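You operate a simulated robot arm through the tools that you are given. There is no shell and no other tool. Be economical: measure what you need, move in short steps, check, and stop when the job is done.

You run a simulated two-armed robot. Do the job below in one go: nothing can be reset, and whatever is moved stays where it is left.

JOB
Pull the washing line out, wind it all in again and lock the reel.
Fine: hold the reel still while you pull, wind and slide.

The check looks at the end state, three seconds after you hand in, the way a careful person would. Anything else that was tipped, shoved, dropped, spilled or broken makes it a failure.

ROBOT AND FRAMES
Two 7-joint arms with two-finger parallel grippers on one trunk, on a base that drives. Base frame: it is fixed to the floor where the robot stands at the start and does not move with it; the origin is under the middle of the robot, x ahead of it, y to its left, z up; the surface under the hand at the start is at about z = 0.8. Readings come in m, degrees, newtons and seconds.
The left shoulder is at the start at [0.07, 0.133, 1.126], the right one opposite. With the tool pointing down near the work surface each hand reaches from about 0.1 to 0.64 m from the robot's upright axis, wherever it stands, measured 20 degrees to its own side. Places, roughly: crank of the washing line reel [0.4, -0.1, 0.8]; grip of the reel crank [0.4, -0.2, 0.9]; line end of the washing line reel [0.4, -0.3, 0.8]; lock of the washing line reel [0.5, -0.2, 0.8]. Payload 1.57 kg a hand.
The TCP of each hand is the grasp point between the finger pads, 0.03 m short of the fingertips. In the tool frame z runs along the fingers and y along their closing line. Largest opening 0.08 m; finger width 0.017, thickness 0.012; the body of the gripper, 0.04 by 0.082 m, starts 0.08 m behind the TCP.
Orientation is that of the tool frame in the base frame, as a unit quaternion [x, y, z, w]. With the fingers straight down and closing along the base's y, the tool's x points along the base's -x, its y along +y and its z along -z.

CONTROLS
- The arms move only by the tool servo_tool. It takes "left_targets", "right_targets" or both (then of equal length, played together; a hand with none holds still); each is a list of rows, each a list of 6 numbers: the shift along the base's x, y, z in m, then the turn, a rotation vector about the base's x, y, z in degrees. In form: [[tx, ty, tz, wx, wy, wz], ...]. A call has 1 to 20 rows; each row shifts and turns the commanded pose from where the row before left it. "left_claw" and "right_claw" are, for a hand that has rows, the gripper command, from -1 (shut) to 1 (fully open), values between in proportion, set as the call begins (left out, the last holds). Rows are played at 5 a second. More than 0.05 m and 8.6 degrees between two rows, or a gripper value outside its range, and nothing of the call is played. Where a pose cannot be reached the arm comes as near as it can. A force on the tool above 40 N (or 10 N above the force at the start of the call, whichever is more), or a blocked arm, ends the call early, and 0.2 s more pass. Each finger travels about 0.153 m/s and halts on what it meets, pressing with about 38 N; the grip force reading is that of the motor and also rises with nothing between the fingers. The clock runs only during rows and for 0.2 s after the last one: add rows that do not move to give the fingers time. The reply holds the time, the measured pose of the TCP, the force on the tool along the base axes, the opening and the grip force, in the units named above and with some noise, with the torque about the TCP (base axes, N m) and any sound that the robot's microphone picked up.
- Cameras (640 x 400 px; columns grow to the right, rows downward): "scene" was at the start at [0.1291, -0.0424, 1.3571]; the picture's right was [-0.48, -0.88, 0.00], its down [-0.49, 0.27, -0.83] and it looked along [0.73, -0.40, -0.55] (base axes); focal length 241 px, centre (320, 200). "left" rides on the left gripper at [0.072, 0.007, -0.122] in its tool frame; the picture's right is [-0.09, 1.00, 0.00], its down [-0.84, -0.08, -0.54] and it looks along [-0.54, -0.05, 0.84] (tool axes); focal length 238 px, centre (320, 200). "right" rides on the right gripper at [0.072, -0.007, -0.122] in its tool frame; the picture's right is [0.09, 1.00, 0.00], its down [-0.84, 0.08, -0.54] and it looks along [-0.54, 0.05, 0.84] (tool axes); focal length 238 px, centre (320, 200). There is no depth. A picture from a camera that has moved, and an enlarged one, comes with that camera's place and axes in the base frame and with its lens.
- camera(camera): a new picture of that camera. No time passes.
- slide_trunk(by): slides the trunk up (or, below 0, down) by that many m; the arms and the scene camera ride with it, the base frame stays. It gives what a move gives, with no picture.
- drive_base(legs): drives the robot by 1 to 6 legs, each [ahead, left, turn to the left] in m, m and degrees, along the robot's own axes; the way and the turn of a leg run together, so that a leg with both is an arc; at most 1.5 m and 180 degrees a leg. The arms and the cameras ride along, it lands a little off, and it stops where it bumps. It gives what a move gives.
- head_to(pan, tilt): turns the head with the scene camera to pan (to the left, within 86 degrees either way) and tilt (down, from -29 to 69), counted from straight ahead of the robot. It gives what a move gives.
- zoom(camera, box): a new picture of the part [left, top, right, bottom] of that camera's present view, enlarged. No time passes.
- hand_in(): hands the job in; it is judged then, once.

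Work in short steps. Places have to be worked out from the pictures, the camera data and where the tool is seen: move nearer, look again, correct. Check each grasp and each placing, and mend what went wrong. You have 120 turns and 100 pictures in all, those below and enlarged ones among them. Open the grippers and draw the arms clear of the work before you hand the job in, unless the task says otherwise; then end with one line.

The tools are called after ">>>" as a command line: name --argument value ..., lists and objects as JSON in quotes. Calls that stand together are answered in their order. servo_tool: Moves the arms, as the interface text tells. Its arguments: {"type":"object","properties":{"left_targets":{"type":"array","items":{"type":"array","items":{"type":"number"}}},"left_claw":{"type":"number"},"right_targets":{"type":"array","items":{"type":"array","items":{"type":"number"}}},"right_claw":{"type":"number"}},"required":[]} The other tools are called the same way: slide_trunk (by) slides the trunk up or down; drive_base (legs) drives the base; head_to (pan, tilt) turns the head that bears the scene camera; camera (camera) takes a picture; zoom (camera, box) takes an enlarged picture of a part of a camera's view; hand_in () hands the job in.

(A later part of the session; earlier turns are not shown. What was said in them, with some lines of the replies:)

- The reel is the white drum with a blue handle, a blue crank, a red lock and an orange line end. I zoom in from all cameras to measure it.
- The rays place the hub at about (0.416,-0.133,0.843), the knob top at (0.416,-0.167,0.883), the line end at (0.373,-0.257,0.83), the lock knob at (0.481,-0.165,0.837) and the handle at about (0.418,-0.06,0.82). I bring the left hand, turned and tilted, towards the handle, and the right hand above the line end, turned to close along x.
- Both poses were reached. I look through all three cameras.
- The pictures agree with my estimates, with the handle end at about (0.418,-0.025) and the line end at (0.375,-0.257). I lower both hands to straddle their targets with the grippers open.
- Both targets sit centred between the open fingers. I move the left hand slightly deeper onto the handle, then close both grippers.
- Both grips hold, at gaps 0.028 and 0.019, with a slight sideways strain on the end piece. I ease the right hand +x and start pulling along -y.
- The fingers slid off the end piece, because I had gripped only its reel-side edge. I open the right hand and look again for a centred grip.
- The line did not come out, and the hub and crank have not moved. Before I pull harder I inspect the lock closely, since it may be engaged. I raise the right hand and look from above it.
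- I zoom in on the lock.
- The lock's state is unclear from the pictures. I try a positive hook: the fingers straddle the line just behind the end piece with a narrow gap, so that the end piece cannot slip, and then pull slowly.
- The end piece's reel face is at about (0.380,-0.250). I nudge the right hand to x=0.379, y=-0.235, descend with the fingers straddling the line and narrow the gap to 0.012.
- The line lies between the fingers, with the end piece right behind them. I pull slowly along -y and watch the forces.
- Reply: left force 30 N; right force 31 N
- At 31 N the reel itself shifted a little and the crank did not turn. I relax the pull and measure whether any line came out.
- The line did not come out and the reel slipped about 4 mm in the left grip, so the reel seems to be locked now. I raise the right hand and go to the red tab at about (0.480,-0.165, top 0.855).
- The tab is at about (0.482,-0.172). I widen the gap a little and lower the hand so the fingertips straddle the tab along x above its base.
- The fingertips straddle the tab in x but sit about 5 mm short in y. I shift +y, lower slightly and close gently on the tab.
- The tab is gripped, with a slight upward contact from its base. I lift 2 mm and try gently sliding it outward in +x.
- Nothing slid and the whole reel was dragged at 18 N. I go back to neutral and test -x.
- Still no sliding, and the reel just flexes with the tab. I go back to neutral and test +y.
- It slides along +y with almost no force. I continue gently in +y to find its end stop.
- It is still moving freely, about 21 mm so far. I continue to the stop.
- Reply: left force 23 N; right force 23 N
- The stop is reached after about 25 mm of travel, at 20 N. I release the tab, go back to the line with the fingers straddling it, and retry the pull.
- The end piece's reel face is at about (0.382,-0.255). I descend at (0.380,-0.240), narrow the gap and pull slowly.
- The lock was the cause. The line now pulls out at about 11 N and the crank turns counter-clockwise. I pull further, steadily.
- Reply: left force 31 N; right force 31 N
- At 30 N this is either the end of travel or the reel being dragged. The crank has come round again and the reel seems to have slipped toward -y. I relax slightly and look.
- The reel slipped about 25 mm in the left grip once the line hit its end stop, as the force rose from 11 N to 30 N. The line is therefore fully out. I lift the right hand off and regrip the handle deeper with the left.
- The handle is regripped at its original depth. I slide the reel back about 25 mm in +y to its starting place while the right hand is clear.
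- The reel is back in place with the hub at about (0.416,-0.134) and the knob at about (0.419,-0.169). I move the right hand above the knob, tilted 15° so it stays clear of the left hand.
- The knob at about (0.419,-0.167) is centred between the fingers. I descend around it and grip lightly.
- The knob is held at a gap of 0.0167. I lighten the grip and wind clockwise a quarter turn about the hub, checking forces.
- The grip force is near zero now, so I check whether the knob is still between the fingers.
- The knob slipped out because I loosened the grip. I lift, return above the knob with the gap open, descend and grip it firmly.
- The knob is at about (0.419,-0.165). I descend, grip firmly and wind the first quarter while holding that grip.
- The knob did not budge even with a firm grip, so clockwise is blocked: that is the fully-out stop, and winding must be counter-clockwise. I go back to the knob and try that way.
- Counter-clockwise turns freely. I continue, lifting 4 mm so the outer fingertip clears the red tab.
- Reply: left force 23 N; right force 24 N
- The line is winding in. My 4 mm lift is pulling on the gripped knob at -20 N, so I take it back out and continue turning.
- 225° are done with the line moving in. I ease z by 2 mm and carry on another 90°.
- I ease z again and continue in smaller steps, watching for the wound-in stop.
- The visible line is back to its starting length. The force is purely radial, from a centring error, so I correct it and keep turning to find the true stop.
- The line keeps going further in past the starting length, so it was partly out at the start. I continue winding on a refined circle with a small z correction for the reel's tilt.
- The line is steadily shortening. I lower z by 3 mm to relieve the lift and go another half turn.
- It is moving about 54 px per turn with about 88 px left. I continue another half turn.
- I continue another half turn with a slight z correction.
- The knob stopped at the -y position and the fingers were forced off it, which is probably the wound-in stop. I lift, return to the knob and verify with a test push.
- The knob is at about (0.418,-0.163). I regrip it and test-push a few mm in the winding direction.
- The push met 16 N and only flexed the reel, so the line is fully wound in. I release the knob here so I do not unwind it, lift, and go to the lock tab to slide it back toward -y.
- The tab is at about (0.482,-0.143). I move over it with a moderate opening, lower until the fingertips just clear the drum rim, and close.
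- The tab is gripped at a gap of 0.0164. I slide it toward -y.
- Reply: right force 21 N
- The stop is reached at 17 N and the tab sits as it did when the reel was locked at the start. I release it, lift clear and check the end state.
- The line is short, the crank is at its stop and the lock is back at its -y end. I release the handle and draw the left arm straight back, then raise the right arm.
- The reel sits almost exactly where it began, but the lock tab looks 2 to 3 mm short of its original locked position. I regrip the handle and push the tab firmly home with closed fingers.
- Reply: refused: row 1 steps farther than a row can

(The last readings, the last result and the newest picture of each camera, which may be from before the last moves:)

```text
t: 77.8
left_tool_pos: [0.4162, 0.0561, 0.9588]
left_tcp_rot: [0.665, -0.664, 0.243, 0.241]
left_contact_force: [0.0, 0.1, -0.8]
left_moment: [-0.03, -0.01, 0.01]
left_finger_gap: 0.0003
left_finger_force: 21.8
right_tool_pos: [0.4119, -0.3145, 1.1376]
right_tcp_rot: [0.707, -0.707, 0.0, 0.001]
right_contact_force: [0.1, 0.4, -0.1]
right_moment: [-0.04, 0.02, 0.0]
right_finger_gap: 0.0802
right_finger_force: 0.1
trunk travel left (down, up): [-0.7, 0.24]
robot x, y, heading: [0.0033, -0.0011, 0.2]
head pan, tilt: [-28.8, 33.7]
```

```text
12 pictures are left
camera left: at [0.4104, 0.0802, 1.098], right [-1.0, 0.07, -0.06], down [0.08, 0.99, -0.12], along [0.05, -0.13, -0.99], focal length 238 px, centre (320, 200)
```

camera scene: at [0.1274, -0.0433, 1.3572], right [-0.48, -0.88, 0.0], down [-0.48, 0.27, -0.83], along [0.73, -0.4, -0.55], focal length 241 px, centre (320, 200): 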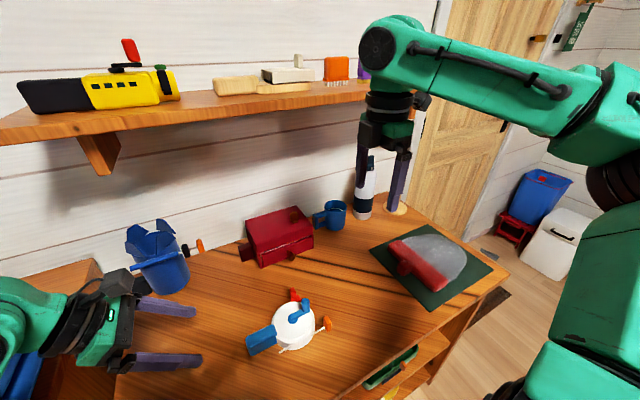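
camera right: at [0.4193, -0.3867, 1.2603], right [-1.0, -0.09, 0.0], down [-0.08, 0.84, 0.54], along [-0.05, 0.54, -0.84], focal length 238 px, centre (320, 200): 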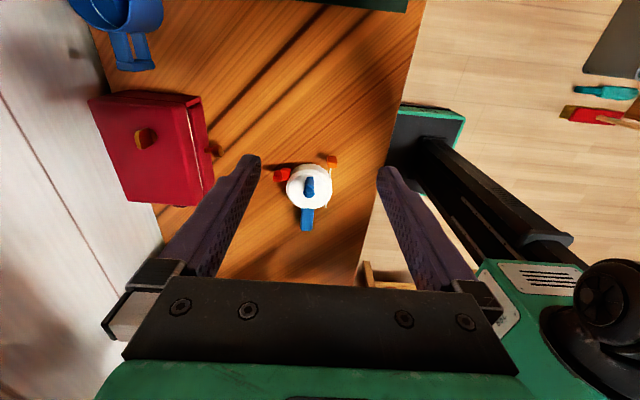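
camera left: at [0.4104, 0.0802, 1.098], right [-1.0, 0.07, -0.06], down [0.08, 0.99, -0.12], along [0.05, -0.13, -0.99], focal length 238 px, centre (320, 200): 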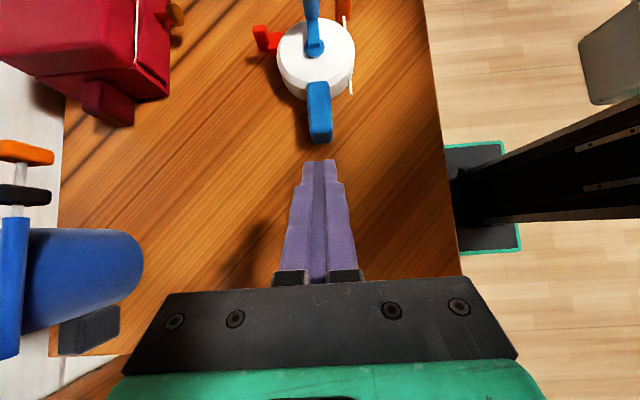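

That move was refused because a step was too long, and the left hand closed harmlessly in free air. I redo it with smaller steps and the left gripper open.

>>> servo_tool --left_targets '[[0, 0, 0, 0, 0, 0], [0, 0, 0, 0, 0, 0], [0, 0, 0, 0, 0, 0], [0, -0.0164, -0.0179, 0, 0, 0], [0, -0.0164, -0.0179, 0, 0, 0], [0, -0.0164, -0.0179, 0, 0, 0], [0, -0.0164, -0.0179, 0, 0, 0], [0, -0.0164, -0.0179, 0, 0, 0], [0, -0.0164, -0.0179, 0, 0, 0], [0, -0.0166, -0.0176, 0, 0, 0], [0, 0, 0, 0, 0, 0]]' --left_claw 1 --right_targets '[[0, 0, 0, 0, 0, 0], [0, 0, 0, 0, 0, 0], [0, 0, 0, 0, 0, 0], [0.0101, 0.025, -0.0269, 0, 0, 0], [0.0101, 0.025, -0.0269, 0, 0, 0], [0.0101, 0.025, -0.0269, 0, 0, 0], [0.0101, 0.025, -0.0269, 0, 0, 0], [0.0101, 0.025, -0.0269, 0, 0, 0], [0.0101, 0.025, -0.0269, 0, 0, 0], [0.0101, 0.025, -0.0269, 0, 0, 0], [0, 0, 0, 0, 0, 0]]' --right_claw -1

>>> camera --camera "left"

>>> camera --camera "right"

```text
t: 80.2
left_tool_pos: [0.417, -0.0589, 0.8332]
left_tcp_rot: [0.665, -0.664, 0.244, 0.242]
left_contact_force: [-0.3, -0.3, 0.1]
left_moment: [0.02, -0.01, 0.0]
left_finger_gap: 0.0799
left_finger_force: 0.0
right_tool_pos: [0.4824, -0.1398, 0.9524]
right_tcp_rot: [0.707, -0.707, 0.0, 0.0]
right_contact_force: [-0.3, 0.5, -0.4]
right_moment: [-0.02, -0.02, -0.02]
right_finger_gap: 0.0
right_finger_force: 22.0
trunk travel left (down, up): [-0.7, 0.24]
robot x, y, heading: [-0.0023, -0.0016, 0.0]
head pan, tilt: [-28.8, 33.7]
```

```text
11 pictures are left
camera left: at [0.411, -0.0355, 0.972], right [-1.0, 0.07, -0.06], down [0.08, 0.99, -0.12], along [0.05, -0.13, -0.99], focal length 238 px, centre (320, 200)
```

left: 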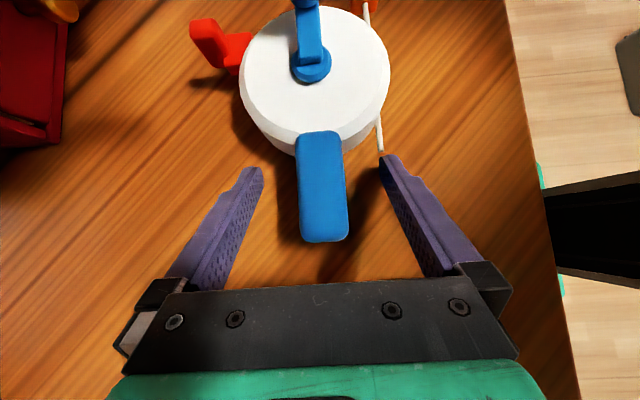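

```text
10 pictures are left
camera right: at [0.4901, -0.2114, 1.0742], right [-1.0, -0.09, 0.0], down [-0.08, 0.84, 0.54], along [-0.05, 0.54, -0.84], focal length 238 px, centre (320, 200)
```

right: 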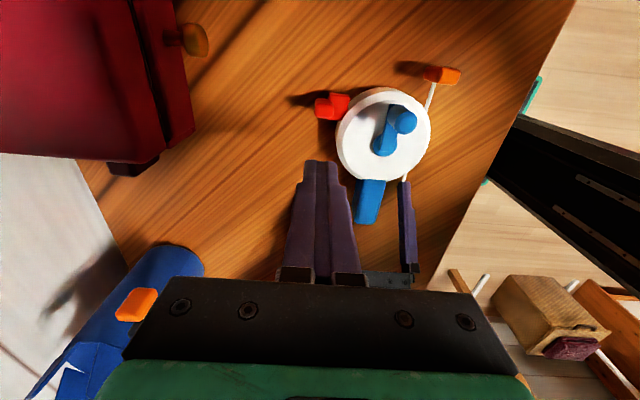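

Relative to the hub, the tab now matches the original picture. To be sure, I close the left hand on the handle, lower the closed right fingers behind the tab on its +y side and press it home once.

>>> servo_tool --left_targets '[[0, 0, 0, 0, 0, 0], [0, 0, 0, 0, 0, 0], [0, 0, 0, 0, 0, 0]]' --left_claw -1

>>> servo_tool --right_targets '[[0.001, 0.001, -0.02, 0, 0, 0], [0, 0, -0.02, 0, 0, 0], [0, 0, -0.02, 0, 0, 0], [0, 0, -0.02, 0, 0, 0], [0, 0, 0, 0, 0, 0]]'

>>> servo_tool --right_targets '[[0, -0.003, 0, 0, 0, 0], [0, -0.003, 0, 0, 0, 0], [0, -0.003, 0, 0, 0, 0], [0, -0.003, 0, 0, 0, 0]]'

>>> zoom --camera "right" --box '[240, 60, 440, 185]'

```text
t: 81.0
left_tool_pos: [0.4179, -0.0599, 0.834]
left_tcp_rot: [-0.664, 0.664, -0.243, -0.242]
left_contact_force: [0.2, 0.4, 0.2]
left_moment: [-0.09, 0.14, -0.04]
left_finger_gap: 0.0279
left_finger_force: 38.0
right_tool_pos: [0.4821, -0.1381, 0.9518]
right_tcp_rot: [0.708, -0.706, 0.001, 0.0]
right_contact_force: [0.3, 0.4, 0.2]
right_moment: [0.02, -0.02, -0.03]
right_finger_gap: 0.0
right_finger_force: 21.5
trunk travel left (down, up): [-0.7, 0.24]
robot x, y, heading: [0.0009, 0.0004, 0.0]
head pan, tilt: [-28.8, 33.7]
```

```text
t: 82.2
left_tool_pos: [0.4178, -0.0595, 0.8321]
left_tcp_rot: [0.665, -0.664, 0.243, 0.242]
left_contact_force: [-0.6, -0.1, 0.5]
left_moment: [-0.04, 0.13, 0.01]
left_finger_gap: 0.0277
left_finger_force: 38.2
right_tool_pos: [0.483, -0.1387, 0.8703]
right_tcp_rot: [0.707, -0.707, -0.001, 0.0]
right_contact_force: [-0.2, -0.4, -0.5]
right_moment: [-0.01, 0.01, -0.01]
right_finger_gap: 0.0002
right_finger_force: 21.7
trunk travel left (down, up): [-0.7, 0.24]
robot x, y, heading: [-0.0015, -0.0016, 0.1]
head pan, tilt: [-28.8, 33.7]
```

```text
t: 83.2
left_tool_pos: [0.4181, -0.0589, 0.833]
left_tcp_rot: [0.664, -0.664, 0.243, 0.242]
left_contact_force: [0.0, -1.9, 0.1]
left_moment: [0.08, 0.14, -0.16]
left_finger_gap: 0.0278
left_finger_force: 37.8
right_tool_pos: [0.4823, -0.1494, 0.8706]
right_tcp_rot: [0.708, -0.706, 0.0, -0.001]
right_contact_force: [0.1, 2.5, 1.1]
right_moment: [0.02, -0.03, 0.0]
right_finger_gap: 0.0
right_finger_force: 21.7
trunk travel left (down, up): [-0.7, 0.24]
robot x, y, heading: [0.0017, -0.0005, -0.1]
head pan, tilt: [-28.8, 33.7]
```

```text
3.20 times, centred on (340, 122) of right
camera zoom: at [0.4913, -0.221, 0.9924], right [-1.0, -0.09, 0.0], down [-0.08, 0.84, 0.54], along [-0.05, 0.54, -0.84], focal length 763 px, centre (256, 448)
```

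zoom: 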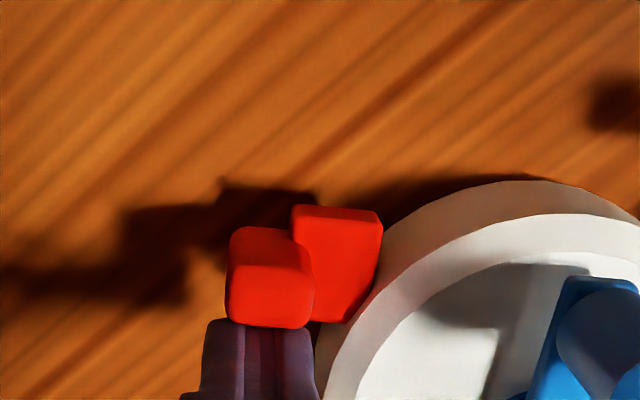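

Contact with the tab begins at 2.5 N. I press about 5 mm further to see whether it moves or is stopped.

>>> servo_tool --right_targets '[[0, -0.002, 0, 0, 0, 0], [0, -0.002, 0, 0, 0, 0], [0, -0.002, 0, 0, 0, 0]]'

>>> zoom --camera "right" --box '[240, 60, 440, 185]'

```text
t: 84.0
left_tool_pos: [0.4187, -0.0603, 0.8341]
left_tcp_rot: [-0.663, 0.665, -0.243, -0.243]
left_contact_force: [1.1, -13.6, -0.9]
left_moment: [0.56, 0.2, -0.66]
left_finger_gap: 0.0276
left_finger_force: 37.8
right_tool_pos: [0.4822, -0.1544, 0.8708]
right_tcp_rot: [-0.707, 0.707, 0.001, 0.0]
right_contact_force: [-2.1, 13.8, 1.5]
right_moment: [0.26, 0.01, -0.03]
right_finger_gap: 0.0001
right_finger_force: 21.7
trunk travel left (down, up): [-0.7, 0.24]
robot x, y, heading: [0.0007, -0.0021, -0.1]
head pan, tilt: [-28.8, 33.7]
```

```text
3.20 times, centred on (340, 122) of right
camera zoom: at [0.4907, -0.2264, 0.9922], right [-1.0, -0.09, 0.0], down [-0.08, 0.84, 0.54], along [-0.05, 0.54, -0.84], focal length 763 px, centre (256, 448)
```

zoom: 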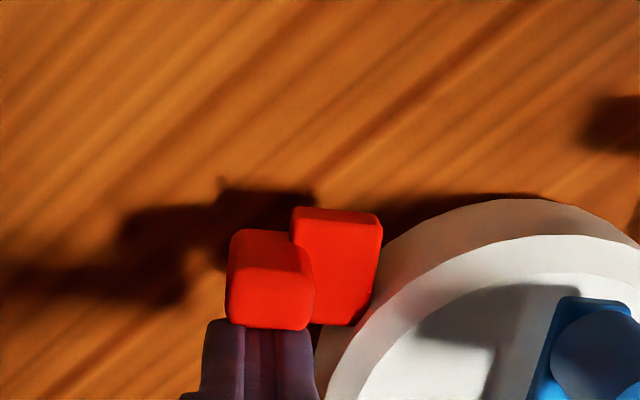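

The tab slid a few more mm and resistance rose to 14 N. I press a little more to be sure it is at the stop.

>>> servo_tool --right_targets '[[0, -0.002, 0, 0, 0, 0], [0, -0.002, 0, 0, 0, 0], [0, -0.001, 0, 0, 0, 0]]'

>>> zoom --camera "right" --box '[240, 60, 440, 185]'

```text
t: 84.8
left_tool_pos: [0.4178, -0.0607, 0.8325]
left_tcp_rot: [-0.664, 0.665, -0.243, -0.243]
left_contact_force: [5.2, -25.4, -2.3]
left_moment: [0.64, 0.44, -0.96]
left_finger_gap: 0.0278
left_finger_force: 37.9
right_tool_pos: [0.4828, -0.1578, 0.8691]
right_tcp_rot: [0.708, -0.707, -0.001, -0.001]
right_contact_force: [-6.2, 24.9, 3.0]
right_moment: [0.61, 0.02, -0.03]
right_finger_gap: 0.0
right_finger_force: 21.4
trunk travel left (down, up): [-0.7, 0.24]
robot x, y, heading: [0.001, 0.0021, 0.2]
head pan, tilt: [-28.8, 33.7]
```

```text
3.20 times, centred on (340, 122) of right
camera zoom: at [0.4901, -0.2309, 0.9921], right [-1.0, -0.09, 0.0], down [-0.08, 0.83, 0.54], along [-0.05, 0.54, -0.84], focal length 763 px, centre (256, 448)
```

zoom: 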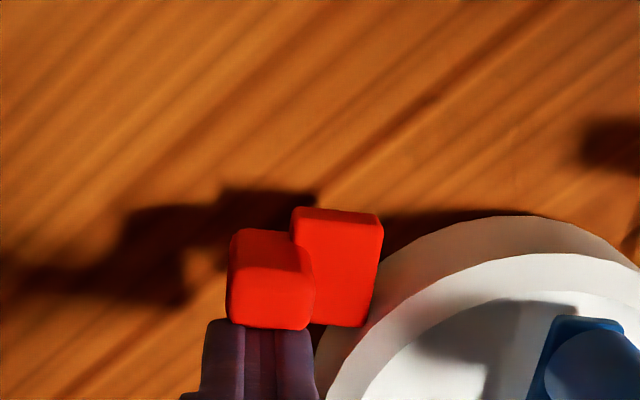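

The drum and tab still shift relative to each other at 25 N, which could be reel yaw rather than slide. I back off and inspect.

>>> servo_tool --right_targets '[[0, 0.006, 0, 0, 0, 0], [0, 0.01, 0, 0, 0, 0], [0, 0, 0.03, 0, 0, 0], [0, 0, 0.03, 0, 0, 0], [0, 0, 0.04, 0, 0, 0], [0, -0.02, 0.04, 0, 0, 0]]'

>>> zoom --camera "scene" --box '[230, 270, 370, 370]'

>>> camera --camera "left"

```text
t: 86.2
left_tool_pos: [0.4181, -0.0584, 0.8351]
left_tcp_rot: [0.665, -0.664, 0.244, 0.241]
left_contact_force: [1.2, 3.7, 6.1]
left_moment: [-0.72, 0.21, 0.03]
left_finger_gap: 0.0278
left_finger_force: 38.4
right_tool_pos: [0.4815, -0.1637, 1.0102]
right_tcp_rot: [0.708, -0.706, 0.0, 0.0]
right_contact_force: [0.3, -0.9, 0.6]
right_moment: [0.05, 0.04, 0.03]
right_finger_gap: 0.0
right_finger_force: 21.2
trunk travel left (down, up): [-0.7, 0.24]
robot x, y, heading: [-0.0035, -0.0003, -0.1]
head pan, tilt: [-28.8, 33.7]
```

```text
4.00 times, centred on (300, 320) of scene
camera zoom: at [0.1276, -0.0419, 1.3572], right [-0.48, -0.88, 0.0], down [-0.49, 0.27, -0.83], along [0.73, -0.4, -0.55], focal length 963 px, centre (400, -280)
```

zoom: 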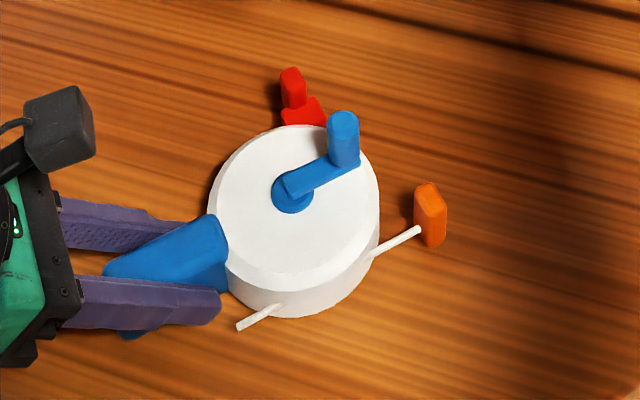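

```text
5 pictures are left
camera left: at [0.411, -0.0345, 0.9724], right [-1.0, 0.07, -0.06], down [0.08, 0.99, -0.12], along [0.05, -0.13, -0.99], focal length 238 px, centre (320, 200)
```

left: 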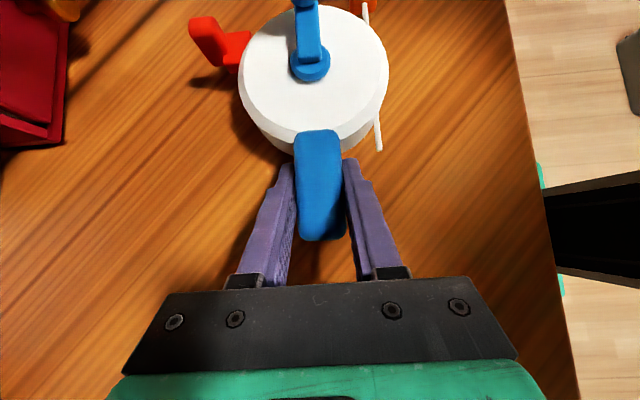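

After release everything sprang back to the same place, so the motion was elastic and the tab is firmly at its locked stop. I release the handle and withdraw both arms.

>>> servo_tool --left_targets '[[0, 0, 0, 0, 0, 0], [0, 0, 0, 0, 0, 0], [0, 0, 0, 0, 0, 0]]' --left_claw 1

>>> servo_tool --left_targets '[[0, 0.02, 0.02, 0, 0, 0], [0, 0.025, 0.025, 0, 0, 0], [0, 0.025, 0.025, 0, 0, 0], [0, 0.025, 0.025, 0, 0, 0], [0, 0.02, 0.03, 0, 0, 0]]' --right_targets '[[0, 0, 0.03, 0, 0, 0], [-0.01, -0.02, 0.03, 0, 0, 0], [-0.02, -0.03, 0.03, 0, 0, 0], [-0.02, -0.03, 0.02, 0, 0, 0], [-0.02, -0.03, 0.02, 0, 0, 0]]' --right_claw 1

>>> zoom --camera "scene" --box '[230, 270, 370, 370]'

```text
t: 87.0
left_tool_pos: [0.4193, -0.059, 0.8326]
left_tcp_rot: [-0.663, 0.665, -0.242, -0.243]
left_contact_force: [-0.3, -0.7, -0.2]
left_moment: [0.01, -0.01, -0.02]
left_finger_gap: 0.08
left_finger_force: 0.1
right_tool_pos: [0.4821, -0.1639, 1.0086]
right_tcp_rot: [-0.707, 0.707, 0.001, -0.001]
right_contact_force: [0.3, 0.7, 0.5]
right_moment: [0.0, 0.0, 0.0]
right_finger_gap: 0.0
right_finger_force: 21.8
trunk travel left (down, up): [-0.7, 0.24]
robot x, y, heading: [-0.0003, -0.0028, 0.3]
head pan, tilt: [-28.8, 33.7]
```

```text
t: 88.2
left_tool_pos: [0.4161, 0.0563, 0.9582]
left_tcp_rot: [-0.664, 0.665, -0.242, -0.242]
left_contact_force: [-0.4, -0.7, 0.3]
left_moment: [0.0, -0.06, 0.01]
left_finger_gap: 0.0802
left_finger_force: 0.0
right_tool_pos: [0.4078, -0.2763, 1.141]
right_tcp_rot: [0.708, -0.706, -0.001, -0.001]
right_contact_force: [-0.6, -0.8, 0.0]
right_moment: [0.04, 0.0, 0.02]
right_finger_gap: 0.0797
right_finger_force: 0.1
trunk travel left (down, up): [-0.7, 0.24]
robot x, y, heading: [0.0008, -0.0012, 0.0]
head pan, tilt: [-28.8, 33.7]
```

```text
4.00 times, centred on (300, 320) of scene
camera zoom: at [0.1273, -0.0432, 1.3572], right [-0.48, -0.88, 0.0], down [-0.48, 0.27, -0.83], along [0.73, -0.4, -0.55], focal length 963 px, centre (400, -280)
```

zoom: 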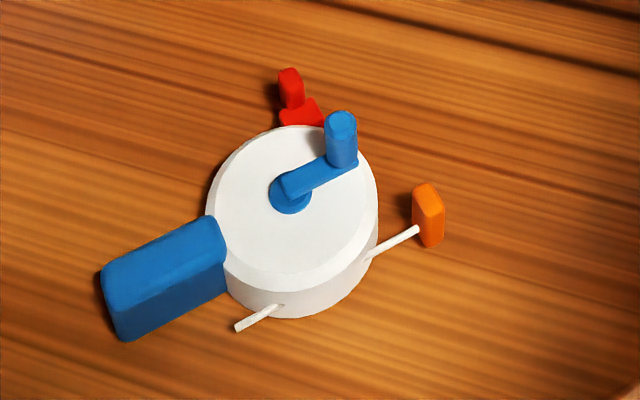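

The line is wound to its stop, the lock is at its locked end, the reel stands in its original place and both arms are clear. I hand in.

>>> hand_in

```text
The job is handed in.
```

I pulled the washing line out to its stop, wound it all the way in and slid the lock to its stop, though I didn't test the lock by pulling on the line; the reel slipped about 25 mm in the left hand during the pull and I slid it back to where it started, and both arms are clear.
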